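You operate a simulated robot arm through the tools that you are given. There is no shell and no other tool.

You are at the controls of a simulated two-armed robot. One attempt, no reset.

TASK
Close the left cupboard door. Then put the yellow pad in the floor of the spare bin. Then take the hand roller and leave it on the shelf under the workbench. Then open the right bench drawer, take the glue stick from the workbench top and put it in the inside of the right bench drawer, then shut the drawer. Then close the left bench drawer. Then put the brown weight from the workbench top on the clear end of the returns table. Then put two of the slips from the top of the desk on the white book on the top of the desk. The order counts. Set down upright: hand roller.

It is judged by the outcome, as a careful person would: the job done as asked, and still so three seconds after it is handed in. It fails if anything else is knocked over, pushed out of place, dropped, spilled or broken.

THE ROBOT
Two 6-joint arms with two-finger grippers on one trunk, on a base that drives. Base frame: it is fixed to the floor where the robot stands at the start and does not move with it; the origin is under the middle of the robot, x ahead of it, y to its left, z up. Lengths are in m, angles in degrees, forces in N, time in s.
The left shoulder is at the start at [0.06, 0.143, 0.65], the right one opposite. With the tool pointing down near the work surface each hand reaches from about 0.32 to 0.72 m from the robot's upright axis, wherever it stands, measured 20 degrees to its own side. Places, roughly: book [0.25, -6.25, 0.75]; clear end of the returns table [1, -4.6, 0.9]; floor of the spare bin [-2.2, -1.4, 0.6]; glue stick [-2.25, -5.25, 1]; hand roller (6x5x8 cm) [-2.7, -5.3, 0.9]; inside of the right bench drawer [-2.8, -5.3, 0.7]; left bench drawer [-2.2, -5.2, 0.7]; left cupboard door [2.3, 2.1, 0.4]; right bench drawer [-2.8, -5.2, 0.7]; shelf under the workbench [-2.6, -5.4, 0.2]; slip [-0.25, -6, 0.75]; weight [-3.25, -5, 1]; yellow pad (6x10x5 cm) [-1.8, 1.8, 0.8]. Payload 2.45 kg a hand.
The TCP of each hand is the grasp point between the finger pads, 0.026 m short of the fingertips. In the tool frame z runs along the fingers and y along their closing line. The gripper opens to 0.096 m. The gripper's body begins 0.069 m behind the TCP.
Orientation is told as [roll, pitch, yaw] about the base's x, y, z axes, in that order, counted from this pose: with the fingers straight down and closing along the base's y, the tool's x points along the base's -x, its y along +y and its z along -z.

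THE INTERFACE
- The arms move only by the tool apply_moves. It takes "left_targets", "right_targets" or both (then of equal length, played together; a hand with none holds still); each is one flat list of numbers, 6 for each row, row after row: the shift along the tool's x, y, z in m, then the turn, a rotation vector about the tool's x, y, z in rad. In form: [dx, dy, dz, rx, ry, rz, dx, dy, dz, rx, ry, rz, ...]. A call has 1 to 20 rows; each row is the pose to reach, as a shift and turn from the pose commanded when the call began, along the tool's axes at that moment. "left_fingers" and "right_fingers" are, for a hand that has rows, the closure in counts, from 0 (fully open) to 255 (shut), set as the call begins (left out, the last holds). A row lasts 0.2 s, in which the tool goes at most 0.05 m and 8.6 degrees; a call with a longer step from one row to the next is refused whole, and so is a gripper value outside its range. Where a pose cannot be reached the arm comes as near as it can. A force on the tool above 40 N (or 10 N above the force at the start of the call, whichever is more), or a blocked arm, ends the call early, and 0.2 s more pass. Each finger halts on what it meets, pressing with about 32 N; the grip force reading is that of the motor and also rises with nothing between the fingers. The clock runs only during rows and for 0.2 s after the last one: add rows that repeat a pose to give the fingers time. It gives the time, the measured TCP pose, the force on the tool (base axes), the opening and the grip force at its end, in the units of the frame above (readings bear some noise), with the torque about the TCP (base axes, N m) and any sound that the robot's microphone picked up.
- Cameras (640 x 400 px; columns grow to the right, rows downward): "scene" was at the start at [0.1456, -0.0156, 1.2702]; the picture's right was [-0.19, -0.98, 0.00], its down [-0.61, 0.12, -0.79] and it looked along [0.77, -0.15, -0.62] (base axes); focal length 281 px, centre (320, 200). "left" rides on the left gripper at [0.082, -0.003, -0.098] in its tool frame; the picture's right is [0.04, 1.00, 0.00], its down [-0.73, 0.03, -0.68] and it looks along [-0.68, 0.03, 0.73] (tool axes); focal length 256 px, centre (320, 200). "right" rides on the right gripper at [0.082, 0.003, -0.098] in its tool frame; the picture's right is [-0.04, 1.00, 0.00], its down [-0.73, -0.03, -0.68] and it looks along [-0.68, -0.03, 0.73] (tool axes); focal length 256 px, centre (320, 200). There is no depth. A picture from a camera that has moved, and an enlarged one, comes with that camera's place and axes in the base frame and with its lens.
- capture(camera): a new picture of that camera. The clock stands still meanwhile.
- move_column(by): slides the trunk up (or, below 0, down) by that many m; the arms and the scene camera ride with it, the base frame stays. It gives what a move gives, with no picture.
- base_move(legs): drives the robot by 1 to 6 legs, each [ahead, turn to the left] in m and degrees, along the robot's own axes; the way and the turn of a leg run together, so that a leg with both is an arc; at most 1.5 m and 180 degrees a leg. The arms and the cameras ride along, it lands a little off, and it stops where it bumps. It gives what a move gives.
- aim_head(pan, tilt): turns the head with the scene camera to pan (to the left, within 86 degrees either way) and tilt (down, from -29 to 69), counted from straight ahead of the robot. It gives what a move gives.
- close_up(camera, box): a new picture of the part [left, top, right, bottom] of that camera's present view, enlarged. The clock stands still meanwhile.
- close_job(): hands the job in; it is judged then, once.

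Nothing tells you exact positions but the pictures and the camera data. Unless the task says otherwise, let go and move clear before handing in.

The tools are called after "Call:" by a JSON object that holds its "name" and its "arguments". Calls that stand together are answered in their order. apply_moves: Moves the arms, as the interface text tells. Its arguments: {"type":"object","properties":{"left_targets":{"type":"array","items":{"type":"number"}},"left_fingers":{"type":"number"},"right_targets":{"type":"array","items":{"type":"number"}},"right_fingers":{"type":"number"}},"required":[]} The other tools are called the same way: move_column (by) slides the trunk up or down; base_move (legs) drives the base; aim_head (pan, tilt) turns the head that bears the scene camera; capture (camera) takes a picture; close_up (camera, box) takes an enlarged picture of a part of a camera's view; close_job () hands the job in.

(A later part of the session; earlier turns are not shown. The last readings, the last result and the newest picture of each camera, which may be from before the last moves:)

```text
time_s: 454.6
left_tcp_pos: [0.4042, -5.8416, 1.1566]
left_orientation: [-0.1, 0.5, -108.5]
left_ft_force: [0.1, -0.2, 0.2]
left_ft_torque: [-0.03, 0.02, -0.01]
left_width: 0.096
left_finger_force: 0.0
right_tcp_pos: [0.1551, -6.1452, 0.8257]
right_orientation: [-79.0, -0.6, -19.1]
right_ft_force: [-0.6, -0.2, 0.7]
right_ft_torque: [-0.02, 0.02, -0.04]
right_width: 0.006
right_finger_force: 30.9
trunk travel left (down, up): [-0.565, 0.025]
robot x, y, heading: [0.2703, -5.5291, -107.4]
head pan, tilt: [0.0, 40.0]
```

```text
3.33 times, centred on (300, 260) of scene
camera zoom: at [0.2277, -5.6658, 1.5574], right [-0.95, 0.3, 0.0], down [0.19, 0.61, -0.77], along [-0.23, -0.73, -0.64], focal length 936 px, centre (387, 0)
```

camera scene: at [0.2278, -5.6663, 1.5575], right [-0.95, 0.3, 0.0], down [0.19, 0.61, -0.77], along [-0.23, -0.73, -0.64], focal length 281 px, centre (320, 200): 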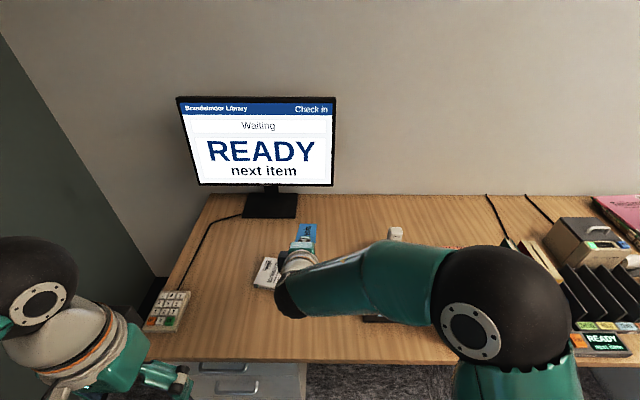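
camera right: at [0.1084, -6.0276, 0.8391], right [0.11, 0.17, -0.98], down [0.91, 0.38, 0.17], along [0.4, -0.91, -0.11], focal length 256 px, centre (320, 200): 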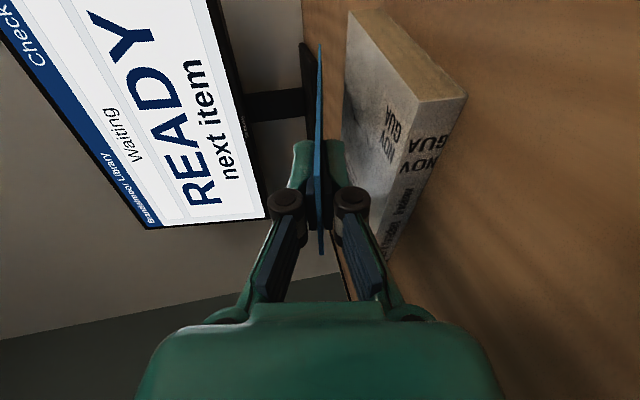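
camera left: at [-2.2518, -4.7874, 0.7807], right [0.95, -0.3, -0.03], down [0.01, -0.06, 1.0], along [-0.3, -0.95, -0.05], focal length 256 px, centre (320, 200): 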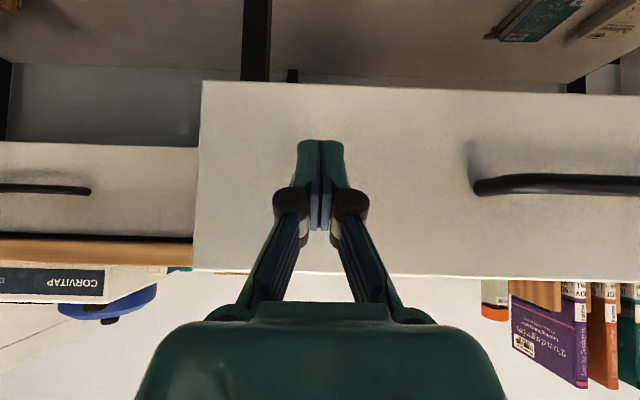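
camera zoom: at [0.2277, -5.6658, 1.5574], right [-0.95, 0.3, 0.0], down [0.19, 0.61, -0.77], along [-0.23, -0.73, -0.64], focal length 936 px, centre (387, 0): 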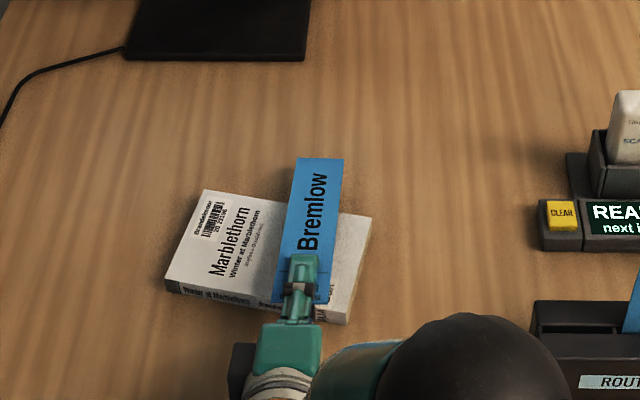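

The slip hangs over the right half of the book. I move it 15 mm back toward me so the fingers stay clear of the cover, and lower until it touches.

Call:
{"name": "apply_moves", "arguments": {"right_targets": [0.0005, 0.011, -0.005, 0, 0, 0, 0.001, 0.022, -0.0075, 0, 0, 0, 0.0015, 0.029, -0.0089, 0, 0, 0]}}

Call:
{"name": "capture", "arguments": {"camera": "right"}}

Call:
{"name": "close_up", "arguments": {"camera": "scene", "box": [240, 210, 360, 310]}}

```text
time_s: 455.6
left_tcp_pos: [0.4043, -5.8426, 1.1536]
left_orientation: [-0.2, 0.5, -108.5]
left_ft_force: [0.2, 0.7, -0.2]
left_ft_torque: [-0.02, 0.02, 0.02]
left_width: 0.0958
left_finger_force: 0.0
right_tcp_pos: [0.1473, -6.1353, 0.8031]
right_orientation: [-79.5, -0.9, -20.4]
right_ft_force: [-1.8, -0.2, 1.0]
right_ft_torque: [-0.26, 0.08, -0.2]
right_width: 0.006
right_finger_force: 30.2
trunk travel left (down, up): [-0.565, 0.025]
robot x, y, heading: [0.2716, -5.5263, -107.6]
head pan, tilt: [0.0, 40.0]
stopped in row 3 (right hand): the arm was blocked; the commanded pose is now the measured one
```

```text
taken
camera right: at [0.1028, -6.0164, 0.8161], right [0.12, 0.15, -0.98], down [0.92, 0.37, 0.16], along [0.38, -0.92, -0.1], focal length 256 px, centre (320, 200)
```

right: 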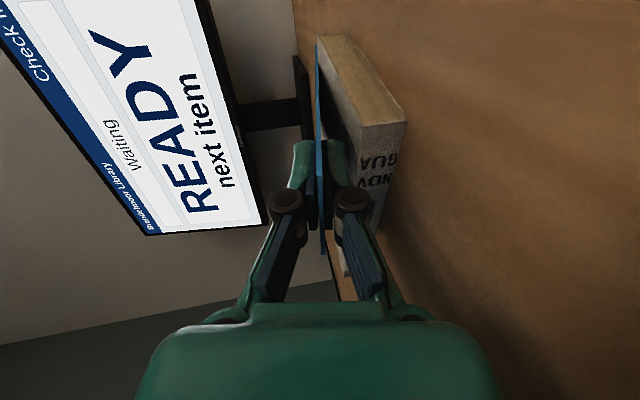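

```text
4.00 times, centred on (300, 260) of scene
camera zoom: at [0.2272, -5.6662, 1.5534], right [-0.95, 0.3, 0.0], down [0.19, 0.61, -0.77], along [-0.23, -0.73, -0.64], focal length 1123 px, centre (400, -40)
```

zoom: 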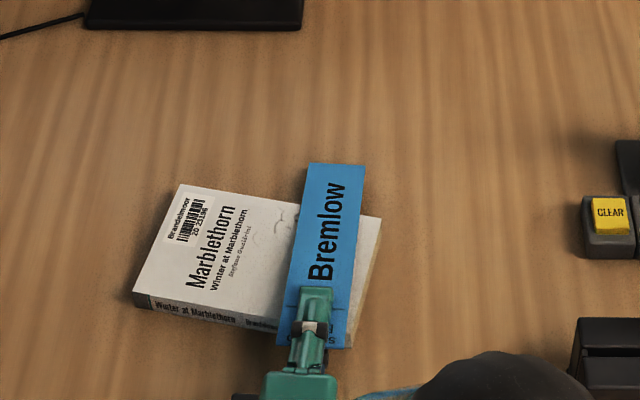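

The arm reports being blocked, possibly forearm contact rather than the slip. I check the whole scene before anything else.

Call:
{"name": "capture", "arguments": {"camera": "scene"}}

Call:
{"name": "capture", "arguments": {"camera": "left"}}

```text
taken
camera scene: at [0.2272, -5.6662, 1.5534], right [-0.95, 0.3, 0.0], down [0.19, 0.61, -0.77], along [-0.23, -0.73, -0.64], focal length 281 px, centre (320, 200)
```

scene: 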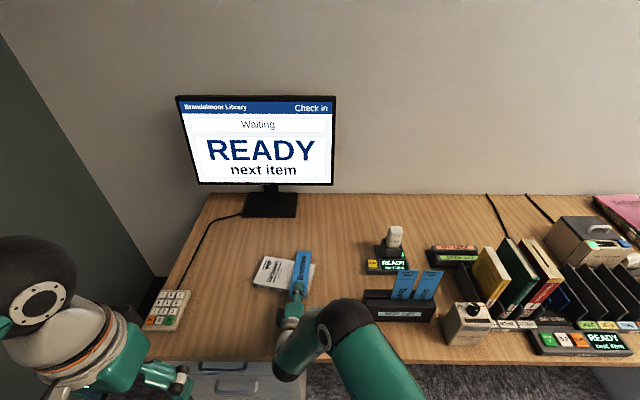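

```text
taken
camera left: at [0.4269, -5.7644, 1.2522], right [0.96, -0.28, 0.0], down [-0.2, -0.71, 0.67], along [-0.19, -0.64, -0.74], focal length 256 px, centre (320, 200)
```

left: 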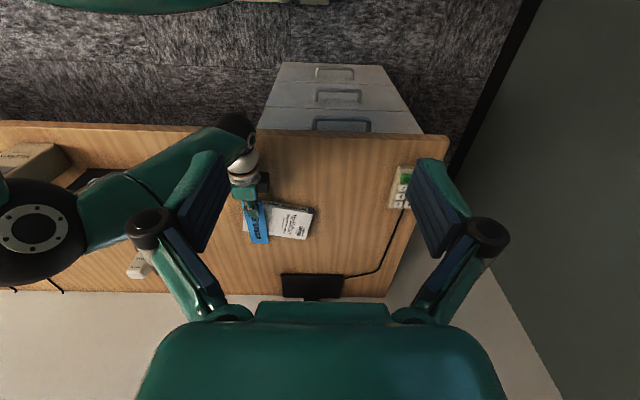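

Nothing was disturbed: the slip's far part rests on the book's back edge and its middle is over the book. I open the fingers about 7 cm so the slip settles onto the cover.

Call:
{"name": "apply_moves", "arguments": {"right_targets": [0, 0, 0, 0, 0, 0, 0, 0, 0, 0, 0, 0, 0, 0, 0, 0, 0, 0, 0, 0, 0, 0, 0, 0], "right_fingers": 69}}

Call:
{"name": "capture", "arguments": {"camera": "right"}}

Call:
{"name": "close_up", "arguments": {"camera": "scene", "box": [240, 210, 360, 310]}}

```text
time_s: 456.6
left_tcp_pos: [0.4047, -5.8419, 1.1578]
left_orientation: [-0.2, 0.6, -108.5]
left_ft_force: [-0.2, -0.3, -0.5]
left_ft_torque: [0.02, 0.02, 0.03]
left_width: 0.0959
left_finger_force: 0.1
right_tcp_pos: [0.1487, -6.1342, 0.8068]
right_orientation: [-79.8, -0.9, -20.3]
right_ft_force: [-1.1, -9.7, 19.3]
right_ft_torque: [-0.05, 0.01, -0.01]
right_width: 0.0608
right_finger_force: 0.0
trunk travel left (down, up): [-0.565, 0.025]
robot x, y, heading: [0.2707, -5.5277, -107.7]
head pan, tilt: [0.0, 40.0]
```

```text
taken
camera right: at [0.1037, -6.0153, 0.8194], right [0.11, 0.15, -0.98], down [0.92, 0.37, 0.16], along [0.39, -0.92, -0.1], focal length 256 px, centre (320, 200)
```

right: 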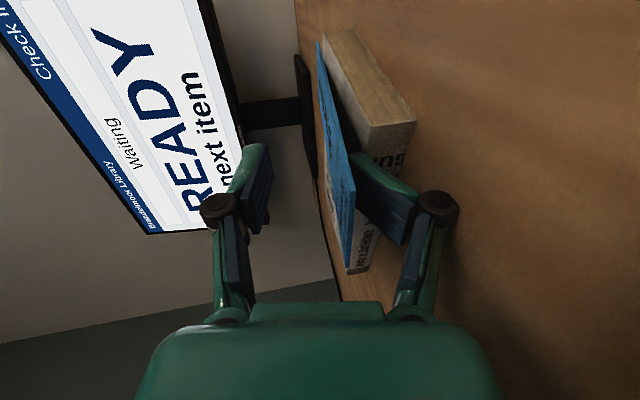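

```text
4.00 times, centred on (300, 260) of scene
camera zoom: at [0.228, -5.665, 1.5575], right [-0.95, 0.3, 0.0], down [0.19, 0.61, -0.77], along [-0.23, -0.73, -0.64], focal length 1123 px, centre (400, -40)
```

zoom: 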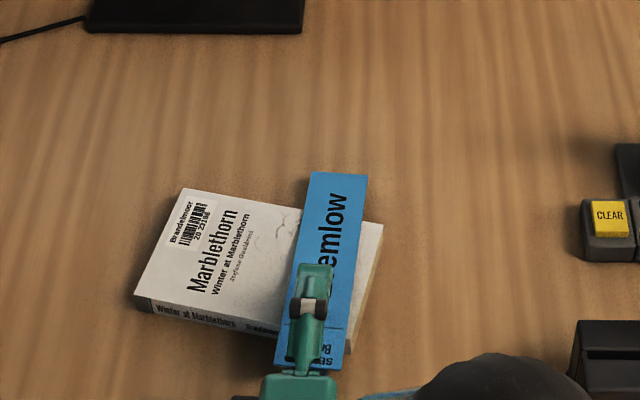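

The slip has settled flat on the book; the lower finger is pressing lightly below. I withdraw the hand straight back toward me, out from under the slip's end.

Call:
{"name": "apply_moves", "arguments": {"right_targets": [0, 0.0007, -0.0202, 0, 0, 0, 0, 0.0043, -0.0399, 0, 0, 0, 0, 0.0079, -0.0596, 0, 0, 0, 0, 0.0115, -0.0792, 0, 0, 0]}}

Call:
{"name": "capture", "arguments": {"camera": "right"}}

Call:
{"name": "close_up", "arguments": {"camera": "scene", "box": [240, 210, 360, 310]}}

```text
time_s: 457.3
left_tcp_pos: [0.4042, -5.8414, 1.1597]
left_orientation: [-0.2, 0.4, -108.5]
left_ft_force: [-0.5, -0.3, 0.1]
left_ft_torque: [0.0, -0.02, -0.01]
left_width: 0.096
left_finger_force: 0.2
right_tcp_pos: [0.1328, -6.0956, 0.8077]
right_orientation: [-79.9, -1.5, -23.5]
right_ft_force: [3.0, -1.4, 21.5]
right_ft_torque: [0.36, -0.34, -0.24]
right_width: 0.0634
right_finger_force: 0.1
trunk travel left (down, up): [-0.565, 0.025]
robot x, y, heading: [0.2709, -5.5262, -107.6]
head pan, tilt: [0.0, 40.0]
stopped in row 3 (right hand): the force on the tool passed its limit at 46 N (the readings are from after the stop); the commanded pose is now the measured one
```

```text
taken
camera right: at [0.095, -5.9748, 0.8194], right [0.13, 0.14, -0.98], down [0.93, 0.32, 0.17], along [0.33, -0.94, -0.09], focal length 256 px, centre (320, 200)
```

right: 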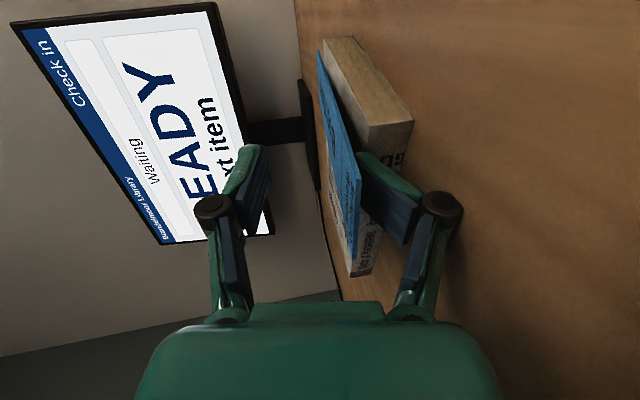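

```text
4.00 times, centred on (300, 260) of scene
camera zoom: at [0.2272, -5.6648, 1.5594], right [-0.95, 0.3, 0.0], down [0.19, 0.61, -0.77], along [-0.23, -0.73, -0.64], focal length 1123 px, centre (400, -40)
```

zoom: 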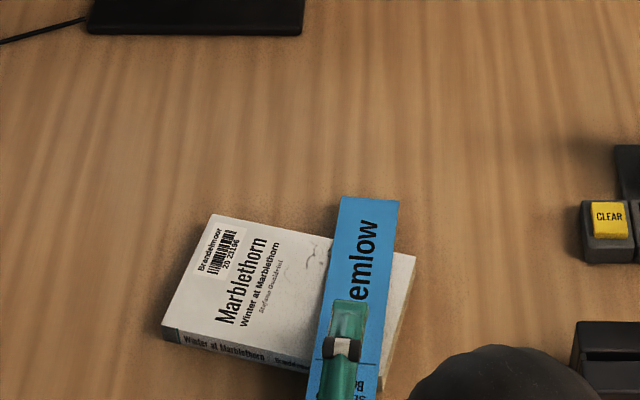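

The lower finger had been resting on the cover's front margin, and pulling dragged the book about 4 cm toward me. I re-grip the slip, lift it off, and will then push the book back to its old spot before laying the slip down properly.

Call:
{"name": "apply_moves", "arguments": {"right_targets": [0, 0, 0, 0, 0, 0, 0, 0, 0, 0, 0, 0, 0, 0, 0, 0, 0, 0, 0, 0, 0, 0, 0, 0], "right_fingers": 255}}

Call:
{"name": "capture", "arguments": {"camera": "right"}}

```text
time_s: 458.3
left_tcp_pos: [0.4024, -5.8426, 1.1589]
left_orientation: [-0.2, 0.5, -108.5]
left_ft_force: [0.2, -0.4, 0.3]
left_ft_torque: [0.0, 0.02, 0.01]
left_width: 0.0958
left_finger_force: 0.1
right_tcp_pos: [0.1331, -6.0955, 0.8043]
right_orientation: [-79.3, -1.2, -23.4]
right_ft_force: [-0.5, -1.2, 2.6]
right_ft_torque: [-0.3, 0.08, -0.04]
right_width: 0.0057
right_finger_force: 30.5
trunk travel left (down, up): [-0.565, 0.025]
robot x, y, heading: [0.2757, -5.5294, -107.6]
head pan, tilt: [0.0, 40.0]
```

```text
taken
camera right: at [0.0956, -5.9741, 0.8166], right [0.13, 0.15, -0.98], down [0.93, 0.32, 0.17], along [0.34, -0.94, -0.09], focal length 256 px, centre (320, 200)
```

right: 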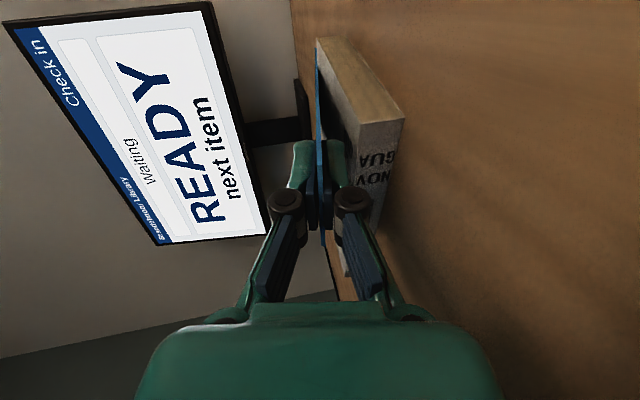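

The slip is gripped again. I lift it high and to the right, out of the way.

Call:
{"name": "apply_moves", "arguments": {"right_targets": [-0.001, -0.0294, -0.0054, 0, 0, 0, -0.003, -0.0686, -0.0126, 0, 0, 0, -0.005, -0.1078, -0.0198, 0, 0, 0, -0.007, -0.147, -0.027, 0, 0, 0, -0.009, -0.1862, -0.0342, 0, 0, 0, 0.026, -0.1887, -0.032, 0, 0, 0, 0.061, -0.191, -0.03, 0, 0, 0, 0.091, -0.193, -0.028, 0, 0, 0]}}

Call:
{"name": "capture", "arguments": {"camera": "scene"}}

Call:
{"name": "close_up", "arguments": {"camera": "scene", "box": [220, 220, 340, 320]}}

```text
time_s: 460.1
left_tcp_pos: [0.4039, -5.8421, 1.1581]
left_orientation: [-0.2, 0.5, -108.5]
left_ft_force: [-1.1, 0.1, -0.4]
left_ft_torque: [0.03, -0.04, -0.03]
left_width: 0.0959
left_finger_force: 0.0
right_tcp_pos: [0.0442, -6.0637, 0.9947]
right_orientation: [-79.3, -1.2, -23.2]
right_ft_force: [-0.1, 0.0, 0.5]
right_ft_torque: [0.0, 0.01, 0.0]
right_width: 0.0057
right_finger_force: 30.1
trunk travel left (down, up): [-0.565, 0.025]
robot x, y, heading: [0.2678, -5.5259, -107.6]
head pan, tilt: [0.0, 40.0]
```

```text
taken
camera scene: at [0.2266, -5.666, 1.5575], right [-0.95, 0.3, 0.0], down [0.2, 0.61, -0.77], along [-0.23, -0.73, -0.64], focal length 281 px, centre (320, 200)
```

scene: 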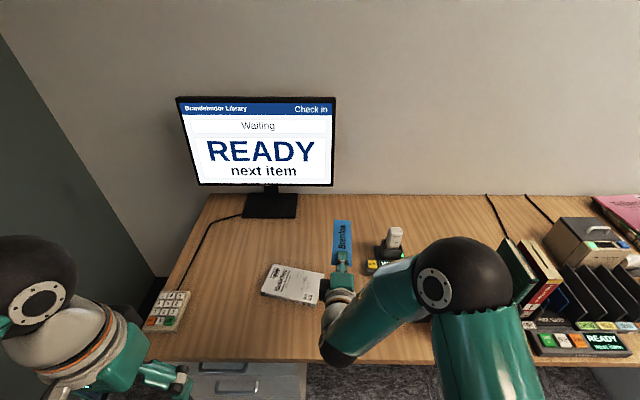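

```text
4.00 times, centred on (280, 270) of scene
camera zoom: at [0.2266, -5.666, 1.5575], right [-0.95, 0.3, 0.0], down [0.2, 0.61, -0.77], along [-0.23, -0.73, -0.64], focal length 1123 px, centre (480, -80)
```

zoom: 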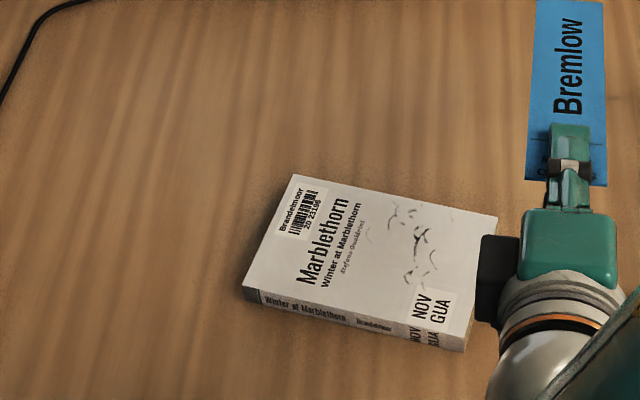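

The book now centres at [0.151, -6.193], about 4 cm toward me from its old place. I take the slip higher and further right, then use the left hand to nudge the book back.

Call:
{"name": "apply_moves", "arguments": {"right_targets": [-0.002, -0.035, -0.006, 0, 0, 0, -0.004, -0.07, -0.013, 0, 0, 0, -0.005, -0.098, -0.018, 0, 0, 0, 0.035, -0.101, -0.016, 0, 0, 0, 0.075, -0.104, -0.013, 0, 0, 0, 0.115, -0.107, -0.011, 0, 0, 0]}}

Call:
{"name": "apply_moves", "arguments": {"left_targets": [-0.03, -0.02, 0.02, 0, 0, 0, -0.06, -0.04, 0.04, 0, 0, 0, -0.09, -0.06, 0.06, 0, 0, 0, -0.12, -0.08, 0.08, 0, 0, 0, -0.13, -0.1, 0.11, 0, 0, 0, -0.13, -0.12, 0.14, 0, 0, 0], "left_fingers": 255}}

Call:
{"name": "capture", "arguments": {"camera": "left"}}

Call:
{"name": "capture", "arguments": {"camera": "scene"}}

```text
time_s: 461.5
left_tcp_pos: [0.403, -5.8413, 1.1582]
left_orientation: [-0.3, 0.5, -108.6]
left_ft_force: [0.0, 0.4, -0.1]
left_ft_torque: [-0.03, -0.05, -0.01]
left_width: 0.0959
left_finger_force: 0.1
right_tcp_pos: [-0.065, -6.0275, 1.0988]
right_orientation: [-79.2, -1.2, -23.2]
right_ft_force: [-0.1, 0.4, 0.5]
right_ft_torque: [0.0, -0.05, -0.04]
right_width: 0.006
right_finger_force: 30.1
trunk travel left (down, up): [-0.565, 0.025]
robot x, y, heading: [0.2707, -5.5262, -107.8]
head pan, tilt: [0.0, 40.0]
```

```text
time_s: 462.9
left_tcp_pos: [0.2477, -5.9292, 1.0171]
left_orientation: [-0.2, 0.5, -108.5]
left_ft_force: [0.3, -0.5, 0.7]
left_ft_torque: [0.02, 0.02, -0.01]
left_width: 0.0002
left_finger_force: 28.1
right_tcp_pos: [-0.0649, -6.0282, 1.097]
right_orientation: [-79.2, -1.2, -23.1]
right_ft_force: [0.3, 0.9, -0.2]
right_ft_torque: [0.01, 0.01, 0.04]
right_width: 0.006
right_finger_force: 30.3
trunk travel left (down, up): [-0.565, 0.025]
robot x, y, heading: [0.274, -5.5289, -107.5]
head pan, tilt: [0.0, 40.0]
```

```text
taken
camera left: at [0.2703, -5.8514, 1.1155], right [0.96, -0.28, 0.0], down [-0.21, -0.71, 0.67], along [-0.19, -0.64, -0.74], focal length 256 px, centre (320, 200)
```

left: 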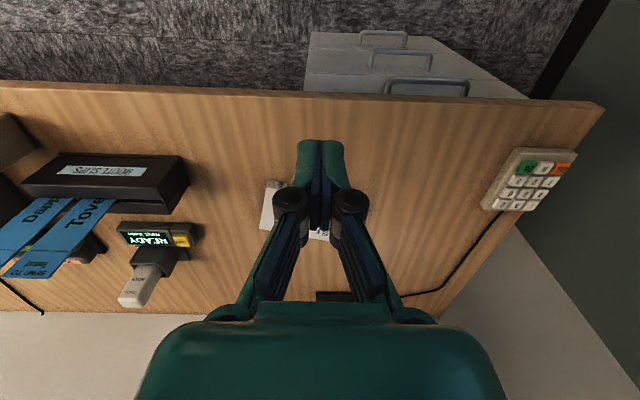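

```text
taken
camera scene: at [0.2268, -5.6669, 1.5574], right [-0.95, 0.3, 0.0], down [0.19, 0.61, -0.77], along [-0.23, -0.73, -0.64], focal length 281 px, centre (320, 200)
```

scene: 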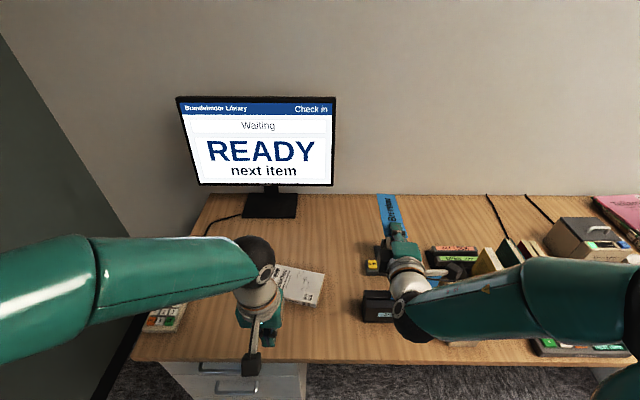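

I bring the closed left fingers down in front of the spine's right half.

Call:
{"name": "apply_moves", "arguments": {"left_targets": [-0.03, -0.004, 0.03, 0, 0, 0, -0.06, -0.009, 0.06, 0, 0, 0, -0.09, -0.013, 0.09, 0, 0, 0, -0.12, -0.017, 0.12, 0, 0, 0, -0.15, -0.022, 0.15, 0, 0, 0, -0.177, -0.0258, 0.175, 0, 0, 0, -0.177, -0.0258, 0.205, 0, 0, 0, -0.177, -0.0258, 0.222, 0, 0, 0]}}

Call:
{"name": "capture", "arguments": {"camera": "left"}}

Call:
{"name": "capture", "arguments": {"camera": "scene"}}

```text
time_s: 464.7
left_tcp_pos: [0.1669, -6.0841, 0.7911]
left_orientation: [-0.2, 0.7, -108.5]
left_ft_force: [-0.8, -0.4, 1.2]
left_ft_torque: [0.02, 0.01, -0.01]
left_width: 0.0
left_finger_force: 28.8
right_tcp_pos: [-0.0623, -6.0282, 1.0991]
right_orientation: [-79.1, -1.2, -23.2]
right_ft_force: [0.2, -0.7, 0.5]
right_ft_torque: [0.02, 0.0, 0.02]
right_width: 0.0059
right_finger_force: 30.1
trunk travel left (down, up): [-0.565, 0.025]
robot x, y, heading: [0.2726, -5.5258, -107.7]
head pan, tilt: [0.0, 40.0]
```

```text
taken
camera left: at [0.1908, -6.0063, 0.89], right [0.96, -0.28, 0.0], down [-0.2, -0.71, 0.67], along [-0.19, -0.64, -0.74], focal length 256 px, centre (320, 200)
```

left: 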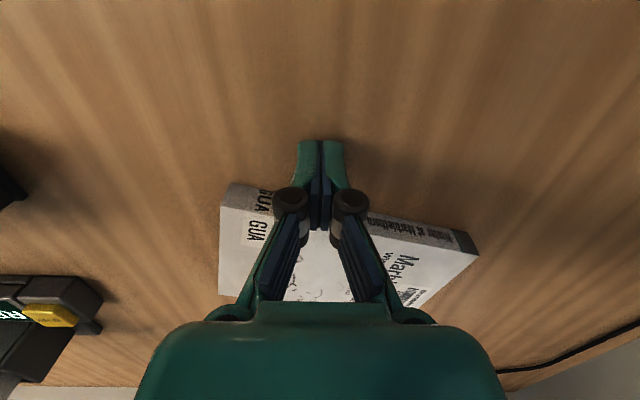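

```text
taken
camera scene: at [0.2273, -5.6669, 1.5575], right [-0.95, 0.3, 0.0], down [0.19, 0.61, -0.77], along [-0.23, -0.73, -0.64], focal length 281 px, centre (320, 200)
```

scene: 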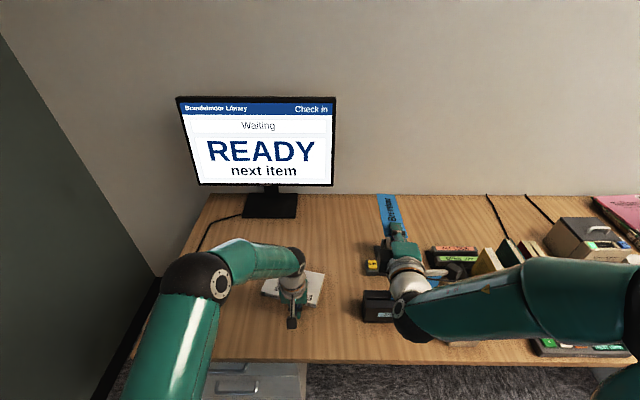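

The tips are at the desk surface, 4 cm before the spine. I push forward, square to the spine, gently.

Call:
{"name": "apply_moves", "arguments": {"left_targets": [-0.0146, -0.0033, 0, 0, 0, 0, -0.0244, -0.0056, 0, 0, 0, 0, -0.0341, -0.0078, 0, 0, 0, 0, -0.0439, -0.01, 0, 0, 0, 0, -0.0507, -0.0116, 0, 0, 0, 0]}}

Call:
{"name": "close_up", "arguments": {"camera": "scene", "box": [220, 220, 340, 320]}}

Call:
{"name": "capture", "arguments": {"camera": "left"}}

```text
time_s: 465.9
left_tcp_pos: [0.1403, -6.1284, 0.7934]
left_orientation: [-0.3, 0.5, -108.6]
left_ft_force: [-0.3, 0.6, -1.3]
left_ft_torque: [-0.02, 0.01, 0.0]
left_width: 0.0
left_finger_force: 28.3
right_tcp_pos: [-0.0641, -6.0277, 1.0982]
right_orientation: [-79.1, -1.2, -23.2]
right_ft_force: [0.1, 0.2, 0.5]
right_ft_torque: [0.03, 0.01, -0.04]
right_width: 0.0058
right_finger_force: 30.9
trunk travel left (down, up): [-0.565, 0.025]
robot x, y, heading: [0.2723, -5.5306, -107.7]
head pan, tilt: [0.0, 40.0]
```

```text
4.00 times, centred on (280, 270) of scene
camera zoom: at [0.2274, -5.6665, 1.5575], right [-0.95, 0.3, 0.0], down [0.19, 0.61, -0.77], along [-0.23, -0.73, -0.64], focal length 1123 px, centre (480, -80)
```

zoom: 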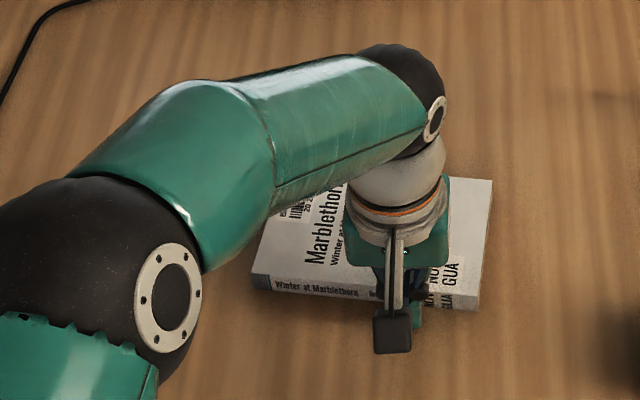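

```text
taken
camera left: at [0.1639, -6.0507, 0.8919], right [0.96, -0.28, 0.0], down [-0.2, -0.71, 0.67], along [-0.19, -0.64, -0.74], focal length 256 px, centre (320, 200)
```

left: 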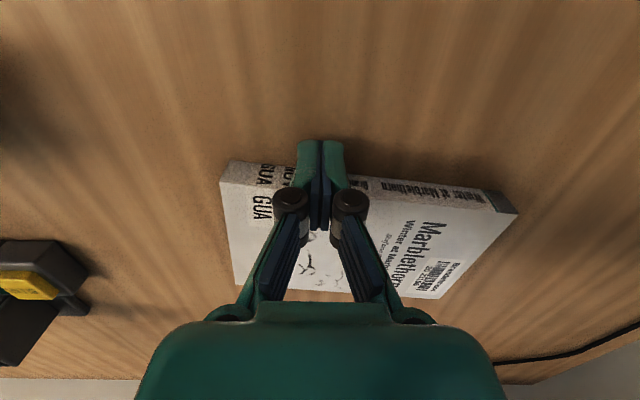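

The book went forward and turned a little too far. I shift to the left end of the spine and push there slightly to square it.

Call:
{"name": "apply_moves", "arguments": {"left_targets": [0.02, 0, 0, 0, 0, 0, 0.035, 0, 0, 0, 0, 0, 0.035, 0.035, 0, 0, 0, 0, 0.035, 0.07, 0, 0, 0, 0, 0.03, 0.1025, 0, 0, 0, 0, 0.0096, 0.1025, 0, 0, 0, 0, -0.005, 0.1015, 0, 0, 0, 0, -0.018, 0.1005, 0, 0, 0, 0, -0.0293, 0.0995, 0, 0, 0, 0]}}

Call:
{"name": "apply_moves", "arguments": {"left_targets": [0.03, 0, 0, 0, 0, 0, 0.06, 0, -0.03, 0, 0, 0, 0.09, 0, -0.07, 0, 0, 0, 0.11, 0.02, -0.11, 0, 0, 0, 0.12, 0.05, -0.15, 0, 0, 0]}}

Call:
{"name": "close_up", "arguments": {"camera": "scene", "box": [220, 220, 340, 320]}}

```text
time_s: 467.9
left_tcp_pos: [0.2258, -6.1893, 0.7932]
left_orientation: [-0.2, 0.5, -108.5]
left_ft_force: [-0.2, -0.2, -0.6]
left_ft_torque: [0.02, 0.01, -0.02]
left_width: 0.0003
left_finger_force: 28.3
right_tcp_pos: [-0.0643, -6.0272, 1.0989]
right_orientation: [-79.1, -1.2, -23.2]
right_ft_force: [0.7, 1.0, -1.1]
right_ft_torque: [0.03, 0.03, 0.01]
right_width: 0.006
right_finger_force: 29.8
trunk travel left (down, up): [-0.565, 0.025]
robot x, y, heading: [0.2716, -5.5256, -107.8]
head pan, tilt: [0.0, 40.0]
```

```text
refused: row 5 steps farther than a row can; nothing moved
```

```text
4.00 times, centred on (280, 270) of scene
camera zoom: at [0.2275, -5.6667, 1.5575], right [-0.95, 0.3, 0.0], down [0.19, 0.61, -0.77], along [-0.23, -0.73, -0.64], focal length 1123 px, centre (480, -80)
```

zoom: 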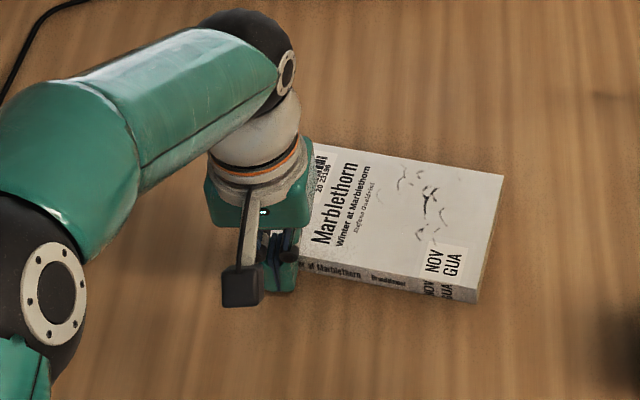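

The book is square again, but still 3 cm too far right. I raise the left hand, roll 6 cm closer, and go round to the book's right end.

Call:
{"name": "apply_moves", "arguments": {"left_targets": [0.03, 0, 0, 0, 0, 0, 0.04, 0, -0.04, 0, 0, 0, 0.04, 0, -0.085, 0, 0, 0, 0.04, 0, -0.13, 0, 0, 0, 0.04, 0, -0.17, 0, 0, 0]}}

Call:
{"name": "base_move", "arguments": {"legs": [[0.06, 0]]}}

```text
time_s: 469.1
left_tcp_pos: [0.2397, -6.1519, 0.9635]
left_orientation: [-0.3, 0.6, -108.6]
left_ft_force: [0.3, 0.2, -0.5]
left_ft_torque: [-0.02, 0.01, 0.01]
left_width: 0.0002
left_finger_force: 28.3
right_tcp_pos: [-0.0642, -6.0273, 1.0972]
right_orientation: [-79.2, -1.1, -23.2]
right_ft_force: [0.8, -0.2, -0.1]
right_ft_torque: [0.04, -0.03, -0.05]
right_width: 0.0058
right_finger_force: 29.8
trunk travel left (down, up): [-0.565, 0.025]
robot x, y, heading: [0.2722, -5.5277, -107.4]
head pan, tilt: [0.0, 40.0]
```

```text
time_s: 470.1
left_tcp_pos: [0.2221, -6.2105, 0.9619]
left_orientation: [-0.2, 0.6, -108.5]
left_ft_force: [-0.4, -0.3, 0.2]
left_ft_torque: [0.06, 0.0, 0.02]
left_width: 0.0
left_finger_force: 28.9
right_tcp_pos: [-0.0832, -6.0873, 1.0964]
right_orientation: [-79.0, -1.1, -23.2]
right_ft_force: [0.1, -0.8, -0.7]
right_ft_torque: [0.0, 0.01, -0.03]
right_width: 0.0061
right_finger_force: 30.3
trunk travel left (down, up): [-0.565, 0.025]
robot x, y, heading: [0.253, -5.591, -107.7]
head pan, tilt: [0.0, 40.0]
```

Call:
{"name": "apply_moves", "arguments": {"left_targets": [-0.0034, -0.0354, 0, 0, 0, 0, -0.0068, -0.0707, 0, 0, 0, 0, -0.0102, -0.1061, 0, 0, 0, 0, -0.0135, -0.1415, 0, 0, 0, 0, -0.0169, -0.1768, 0, 0, 0, 0, -0.0203, -0.2122, 0, 0, 0, 0, -0.0203, -0.2122, 0.04, 0, 0, 0, -0.0203, -0.2122, 0.085, 0, 0, 0, -0.0203, -0.2122, 0.13, 0, 0, 0, -0.0203, -0.2122, 0.168, 0, 0, 0]}}

Call:
{"name": "capture", "arguments": {"camera": "left"}}

Call:
{"name": "capture", "arguments": {"camera": "scene"}}

```text
time_s: 472.2
left_tcp_pos: [0.0142, -6.1603, 0.7962]
left_orientation: [-0.2, 0.5, -108.5]
left_ft_force: [-0.2, 0.4, -1.1]
left_ft_torque: [0.0, 0.01, 0.01]
left_width: 0.0001
left_finger_force: 28.7
right_tcp_pos: [-0.0829, -6.0863, 1.0974]
right_orientation: [-79.2, -1.2, -23.1]
right_ft_force: [-0.5, -0.3, -1.0]
right_ft_torque: [0.02, -0.02, -0.02]
right_width: 0.0059
right_finger_force: 30.1
trunk travel left (down, up): [-0.565, 0.025]
robot x, y, heading: [0.2524, -5.5872, -107.5]
head pan, tilt: [0.0, 40.0]
```

```text
taken
camera left: at [0.0376, -6.0828, 0.8953], right [0.96, -0.28, 0.0], down [-0.2, -0.71, 0.67], along [-0.19, -0.65, -0.74], focal length 256 px, centre (320, 200)
```

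left: 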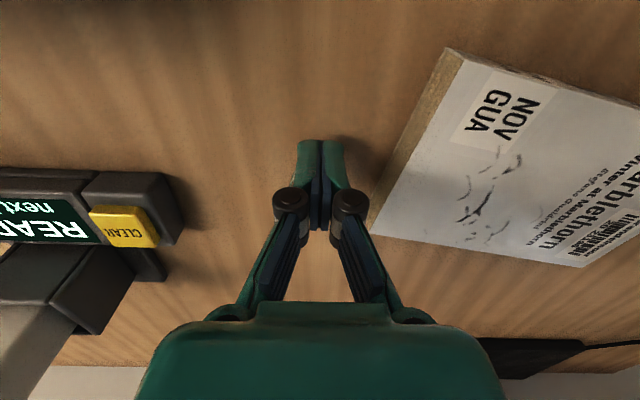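

```text
taken
camera scene: at [0.2086, -5.725, 1.5575], right [-0.95, 0.3, 0.0], down [0.19, 0.61, -0.77], along [-0.23, -0.73, -0.64], focal length 281 px, centre (320, 200)
```

scene: 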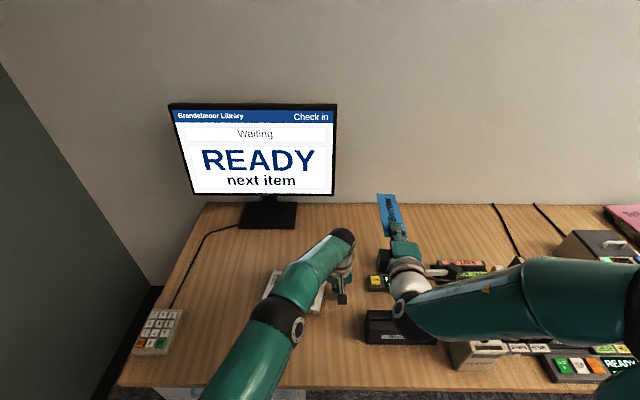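

The fingers stand beside the book's right end. I push it left 3 cm.

Call:
{"name": "apply_moves", "arguments": {"left_targets": [-0.0036, 0.0197, 0, 0, 0, 0, -0.0063, 0.0345, 0, 0, 0, 0, -0.0081, 0.0443, 0, 0, 0, 0, -0.0098, 0.0542, 0, 0, 0, 0, -0.0111, 0.061, 0, 0, 0, 0]}}

Call:
{"name": "close_up", "arguments": {"camera": "scene", "box": [220, 220, 360, 320]}}

Call:
{"name": "capture", "arguments": {"camera": "left"}}

```text
time_s: 473.4
left_tcp_pos: [0.07, -6.1891, 0.7967]
left_orientation: [-0.3, 0.5, -108.4]
left_ft_force: [0.0, -0.8, 0.5]
left_ft_torque: [-0.01, 0.0, 0.03]
left_width: 0.0
left_finger_force: 28.9
right_tcp_pos: [-0.0824, -6.0857, 1.0993]
right_orientation: [-79.1, -1.2, -23.2]
right_ft_force: [-1.3, 0.3, -0.8]
right_ft_torque: [0.04, 0.04, -0.01]
right_width: 0.006
right_finger_force: 30.7
trunk travel left (down, up): [-0.565, 0.025]
robot x, y, heading: [0.2553, -5.5887, -107.6]
head pan, tilt: [0.0, 40.0]
```

```text
4.00 times, centred on (290, 270) of scene
camera zoom: at [0.2091, -5.7244, 1.5575], right [-0.95, 0.3, 0.0], down [0.19, 0.61, -0.77], along [-0.23, -0.73, -0.64], focal length 1123 px, centre (440, -80)
```

zoom: 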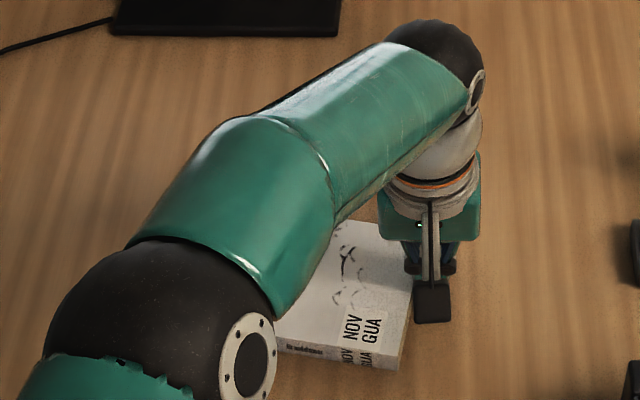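

```text
taken
camera left: at [0.0927, -6.1114, 0.8952], right [0.96, -0.28, 0.0], down [-0.21, -0.71, 0.67], along [-0.19, -0.65, -0.74], focal length 256 px, centre (320, 200)
```

left: 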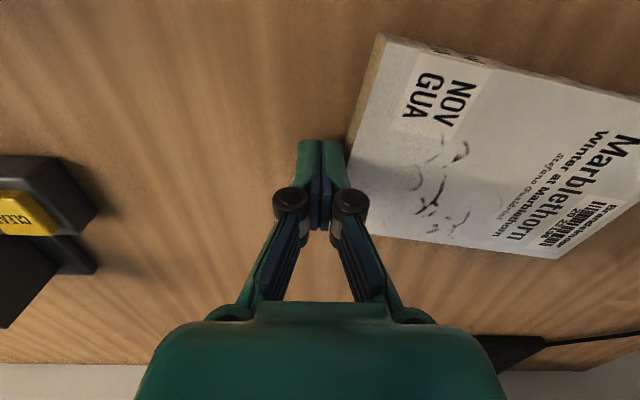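

The book is back to within about 1.5 cm of its old place. I withdraw the left hand upward and out of the way.

Call:
{"name": "apply_moves", "arguments": {"left_targets": [0, -0.02, 0, 0, 0, 0, 0, -0.02, -0.04, 0, 0, 0, 0, -0.02, -0.085, 0, 0, 0, 0, -0.02, -0.13, 0, 0, 0, 0, 0, -0.165, 0, 0, 0, 0.03, 0.03, -0.18, 0, 0, 0, 0.06, 0.06, -0.19, 0, 0, 0, 0.09, 0.09, -0.2, 0, 0, 0, 0.12, 0.12, -0.21, 0, 0, 0, 0.15, 0.15, -0.22, 0, 0, 0, 0.18, 0.18, -0.23, 0, 0, 0, 0.21, 0.21, -0.24, 0, 0, 0]}}

Call:
{"name": "close_up", "arguments": {"camera": "scene", "box": [200, 220, 440, 400]}}

```text
time_s: 476.1
left_tcp_pos: [0.3361, -6.0601, 1.0366]
left_orientation: [-0.2, 0.4, -108.4]
left_ft_force: [0.3, 0.0, -0.3]
left_ft_torque: [0.0, 0.02, 0.0]
left_width: 0.0003
left_finger_force: 28.9
right_tcp_pos: [-0.0811, -6.0857, 1.1003]
right_orientation: [-79.2, -1.2, -23.2]
right_ft_force: [0.2, 0.1, -0.4]
right_ft_torque: [0.02, -0.02, -0.01]
right_width: 0.006
right_finger_force: 30.1
trunk travel left (down, up): [-0.565, 0.025]
robot x, y, heading: [0.254, -5.5868, -107.7]
head pan, tilt: [0.0, 40.0]
```

```text
2.22 times, centred on (320, 310) of scene
camera zoom: at [0.2102, -5.723, 1.5577], right [-0.95, 0.3, 0.0], down [0.19, 0.61, -0.77], along [-0.23, -0.73, -0.64], focal length 624 px, centre (320, -44)
```

zoom: 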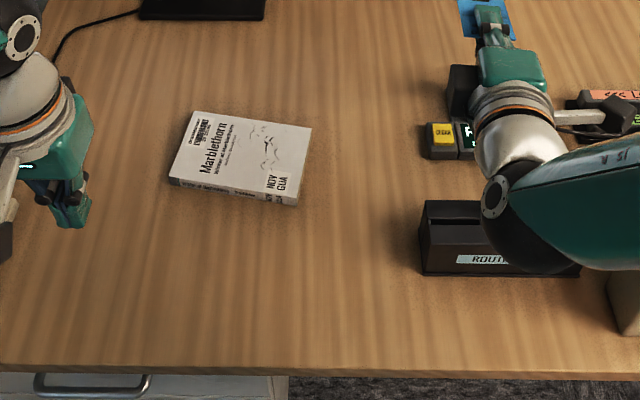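

The book is back within a centimetre of its old place and alignment. I back off 7 cm to give the right arm room, and carry the slip over the book again, this time keeping the fingertips in front of the spine.

Call:
{"name": "base_move", "arguments": {"legs": [[-0.07, 0]]}}

Call:
{"name": "apply_moves", "arguments": {"right_targets": [-0.0416, 0.0023, 0.0014, 0, 0, 0, -0.0831, 0.0046, 0.0027, 0, 0, 0, -0.1247, 0.0069, 0.0041, 0, 0, 0, -0.1662, 0.0091, 0.0054, 0, 0, 0, -0.2078, 0.0114, 0.0068, 0, 0, 0, -0.2493, 0.0137, 0.0081, 0, 0, 0, -0.2468, 0.0529, 0.0154, 0, 0, 0, -0.2443, 0.0921, 0.0227, 0, 0, 0, -0.2418, 0.1313, 0.03, 0, 0, 0, -0.2392, 0.1705, 0.0372, 0, 0, 0, -0.2367, 0.2097, 0.0445, 0, 0, 0, -0.2342, 0.2489, 0.0518, 0, 0, 0]}}

Call:
{"name": "capture", "arguments": {"camera": "right"}}

Call:
{"name": "capture", "arguments": {"camera": "scene"}}

```text
time_s: 477.1
left_tcp_pos: [0.3553, -5.9924, 1.0374]
left_orientation: [-0.3, 0.4, -108.5]
left_ft_force: [-0.4, -0.1, 1.0]
left_ft_torque: [-0.07, 0.0, 0.02]
left_width: 0.0
left_finger_force: 28.4
right_tcp_pos: [-0.0608, -6.0161, 1.1003]
right_orientation: [-79.1, -1.2, -23.2]
right_ft_force: [0.3, 1.1, 0.6]
right_ft_torque: [0.03, -0.01, 0.0]
right_width: 0.0059
right_finger_force: 30.1
trunk travel left (down, up): [-0.565, 0.025]
robot x, y, heading: [0.2751, -5.5146, -107.4]
head pan, tilt: [0.0, 40.0]
```

```text
time_s: 479.7
left_tcp_pos: [0.3555, -5.9949, 1.0372]
left_orientation: [-0.3, 0.4, -108.5]
left_ft_force: [0.2, 0.7, -0.2]
left_ft_torque: [0.02, -0.01, 0.0]
left_width: 0.0001
left_finger_force: 28.6
right_tcp_pos: [0.1397, -6.1221, 0.8605]
right_orientation: [-79.8, -2.0, -24.9]
right_ft_force: [0.4, 0.6, -0.2]
right_ft_torque: [0.01, 0.0, -0.01]
right_width: 0.006
right_finger_force: 30.1
trunk travel left (down, up): [-0.565, 0.025]
robot x, y, heading: [0.2755, -5.522, -107.9]
head pan, tilt: [0.0, 40.0]
```

```text
taken
camera right: at [0.1046, -6.0, 0.8722], right [0.14, 0.13, -0.98], down [0.94, 0.29, 0.18], along [0.31, -0.95, -0.08], focal length 256 px, centre (320, 200)
```

right: 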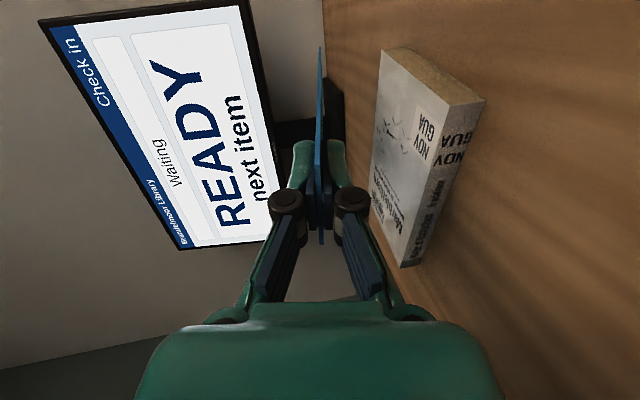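

```text
taken
camera scene: at [0.2303, -5.6581, 1.5575], right [-0.95, 0.3, 0.0], down [0.19, 0.61, -0.77], along [-0.23, -0.73, -0.64], focal length 281 px, centre (320, 200)
```

scene: 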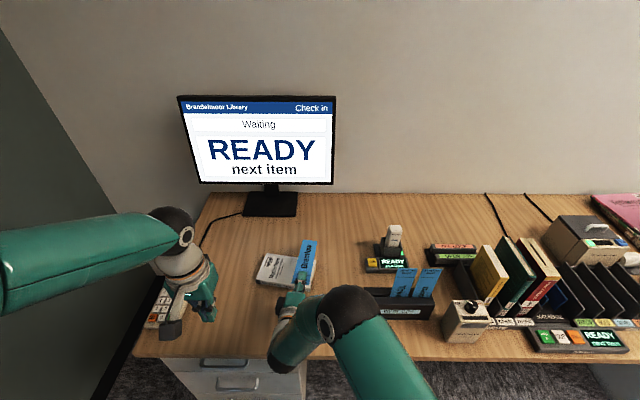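

The slip needs 3 cm more to the left and 1 cm back so that the fingers clear the book. I adjust, then lower a little.

Call:
{"name": "apply_moves", "arguments": {"right_targets": [-0.0149, 0.002, -0.0052, 0, 0, 0, -0.0297, 0.004, -0.0103, 0, 0, 0, -0.0283, 0.0212, -0.0072, 0, 0, 0, -0.027, 0.0383, -0.004, 0, 0, 0, -0.027, 0.0383, -0.004, 0, 0, 0]}}

Call:
{"name": "capture", "arguments": {"camera": "right"}}

Call:
{"name": "close_up", "arguments": {"camera": "scene", "box": [230, 220, 350, 320]}}

```text
time_s: 481.1
left_tcp_pos: [0.3551, -5.9955, 1.0333]
left_orientation: [-0.2, 0.6, -108.6]
left_ft_force: [-0.4, -0.7, -0.3]
left_ft_torque: [0.01, -0.01, -0.01]
left_width: 0.0
left_finger_force: 28.1
right_tcp_pos: [0.1177, -6.1247, 0.808]
right_orientation: [-78.2, -2.0, -30.2]
right_ft_force: [-0.3, -0.4, 1.1]
right_ft_torque: [-0.13, 0.03, -0.1]
right_width: 0.006
right_finger_force: 30.4
trunk travel left (down, up): [-0.565, 0.025]
robot x, y, heading: [0.275, -5.5146, -107.5]
head pan, tilt: [0.0, 40.0]
stopped in row 5 (right hand): the arm was blocked; the commanded pose is now the measured one
```

```text
taken
camera right: at [0.0955, -6.0008, 0.8216], right [0.17, 0.14, -0.98], down [0.96, 0.2, 0.19], along [0.23, -0.97, -0.1], focal length 256 px, centre (320, 200)
```

right: 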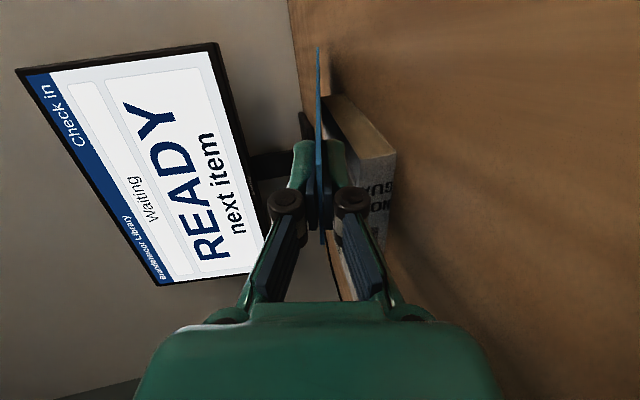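

```text
4.00 times, centred on (290, 270) of scene
camera zoom: at [0.23, -5.6576, 1.5537], right [-0.95, 0.3, 0.0], down [0.19, 0.61, -0.77], along [-0.23, -0.73, -0.64], focal length 1123 px, centre (440, -80)
```

zoom: 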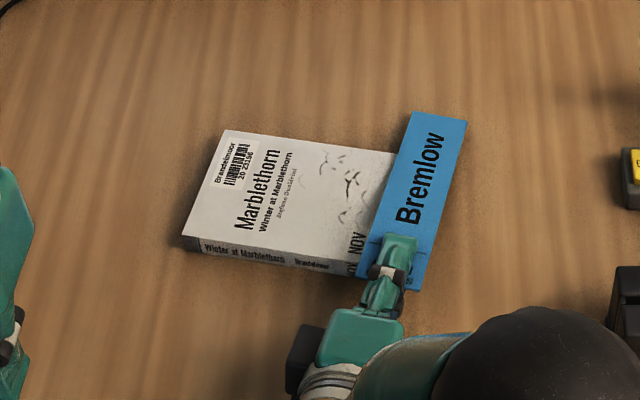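

The arm hits a joint limit there: the target is too close and too far left for this flat pose. I raise the slip and re-place the robot a bit further back and to the left.

Call:
{"name": "apply_moves", "arguments": {"right_targets": [-0.002, -0.0294, -0.006, 0, 0, 0, -0.0043, -0.0588, -0.0121, -0.003, -0.045, -0.009, -0.0064, -0.0882, -0.0181, -0.007, -0.1, -0.02, -0.0085, -0.1176, -0.0242, -0.012, -0.16, -0.033]}}

Call:
{"name": "base_move", "arguments": {"legs": [[-0.41, 0], [0, 19], [0.35, 0], [0, -19]]}}

Call:
{"name": "capture", "arguments": {"camera": "scene"}}

Call:
{"name": "capture", "arguments": {"camera": "right"}}

```text
time_s: 482.1
left_tcp_pos: [0.3558, -5.9931, 1.0379]
left_orientation: [-0.1, 0.5, -108.6]
left_ft_force: [0.7, 0.7, 0.7]
left_ft_torque: [0.04, -0.01, -0.02]
left_width: 0.0001
left_finger_force: 28.4
right_tcp_pos: [0.1249, -6.1255, 0.9319]
right_orientation: [-77.7, -2.1, -20.4]
right_ft_force: [0.5, 0.0, -1.0]
right_ft_torque: [0.0, 0.01, 0.01]
right_width: 0.0059
right_finger_force: 30.0
trunk travel left (down, up): [-0.565, 0.025]
robot x, y, heading: [0.2736, -5.5225, -107.6]
head pan, tilt: [0.0, 40.0]
```

```text
time_s: 488.8
left_tcp_pos: [0.5007, -5.9492, 1.0373]
left_orientation: [-0.1, 0.4, -107.2]
left_ft_force: [-1.3, 0.3, 0.4]
left_ft_torque: [0.03, 0.0, -0.01]
left_width: 0.0001
left_finger_force: 28.2
right_tcp_pos: [0.2728, -6.0856, 0.9314]
right_orientation: [-77.7, -2.1, -19.3]
right_ft_force: [0.3, -0.5, -0.6]
right_ft_torque: [0.01, 0.0, 0.05]
right_width: 0.0061
right_finger_force: 30.7
trunk travel left (down, up): [-0.565, 0.025]
robot x, y, heading: [0.4248, -5.4788, -106.3]
head pan, tilt: [0.0, 40.0]
```

```text
taken
camera scene: at [0.3831, -5.6188, 1.5575], right [-0.96, 0.28, 0.0], down [0.18, 0.62, -0.77], along [-0.22, -0.73, -0.64], focal length 281 px, centre (320, 200)
```

scene: 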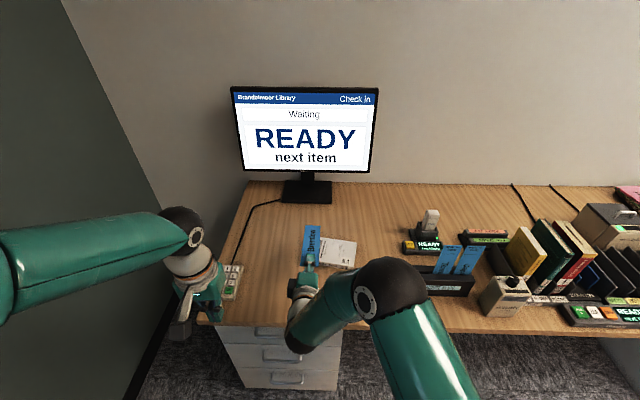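

```text
taken
camera right: at [0.2265, -5.9678, 0.946], right [0.14, 0.18, -0.97], down [0.9, 0.38, 0.2], along [0.41, -0.91, -0.11], focal length 256 px, centre (320, 200)
```

right: 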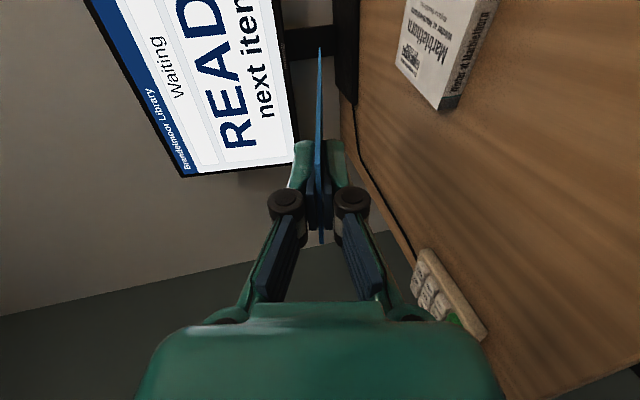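

Better: the target is now 0.69 m ahead and slightly right. I move the slip over the book and lower it to z 0.83.

Call:
{"name": "apply_moves", "arguments": {"right_targets": [0.0292, -0.0073, 0.0229, 0, 0, 0, 0.0584, -0.0146, 0.0459, 0, 0, 0, 0.0876, -0.0219, 0.0688, 0, 0, 0, 0.09, 0.0104, 0.076, 0, 0, 0, 0.0923, 0.0428, 0.0832, 0, 0, 0, 0.0947, 0.0751, 0.0904, 0, 0, 0, 0.0947, 0.0751, 0.0904, 0, 0, 0]}}

Call:
{"name": "capture", "arguments": {"camera": "right"}}

Call:
{"name": "close_up", "arguments": {"camera": "scene", "box": [270, 210, 390, 310]}}

```text
time_s: 490.4
left_tcp_pos: [0.501, -5.9489, 1.0378]
left_orientation: [-0.1, 0.6, -107.4]
left_ft_force: [0.8, -1.3, -0.6]
left_ft_torque: [-0.04, 0.0, 0.0]
left_width: 0.0
left_finger_force: 28.6
right_tcp_pos: [0.1642, -6.1241, 0.8368]
right_orientation: [-77.5, -1.9, -19.7]
right_ft_force: [1.0, -0.1, -1.1]
right_ft_torque: [-0.01, 0.02, 0.04]
right_width: 0.0059
right_finger_force: 30.1
trunk travel left (down, up): [-0.565, 0.025]
robot x, y, heading: [0.4264, -5.4766, -106.6]
head pan, tilt: [0.0, 40.0]
```

```text
taken
camera right: at [0.1183, -6.0051, 0.8513], right [0.14, 0.18, -0.97], down [0.91, 0.37, 0.2], along [0.4, -0.91, -0.11], focal length 256 px, centre (320, 200)
```

right: 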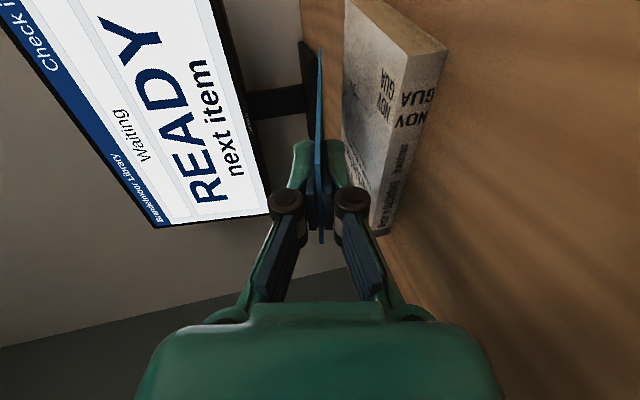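

```text
4.00 times, centred on (330, 260) of scene
camera zoom: at [0.3835, -5.6181, 1.5576], right [-0.96, 0.28, 0.0], down [0.18, 0.62, -0.77], along [-0.22, -0.73, -0.64], focal length 1123 px, centre (280, -40)
```

zoom: 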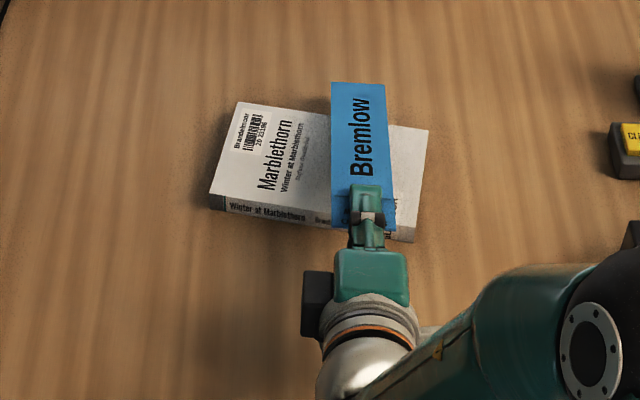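

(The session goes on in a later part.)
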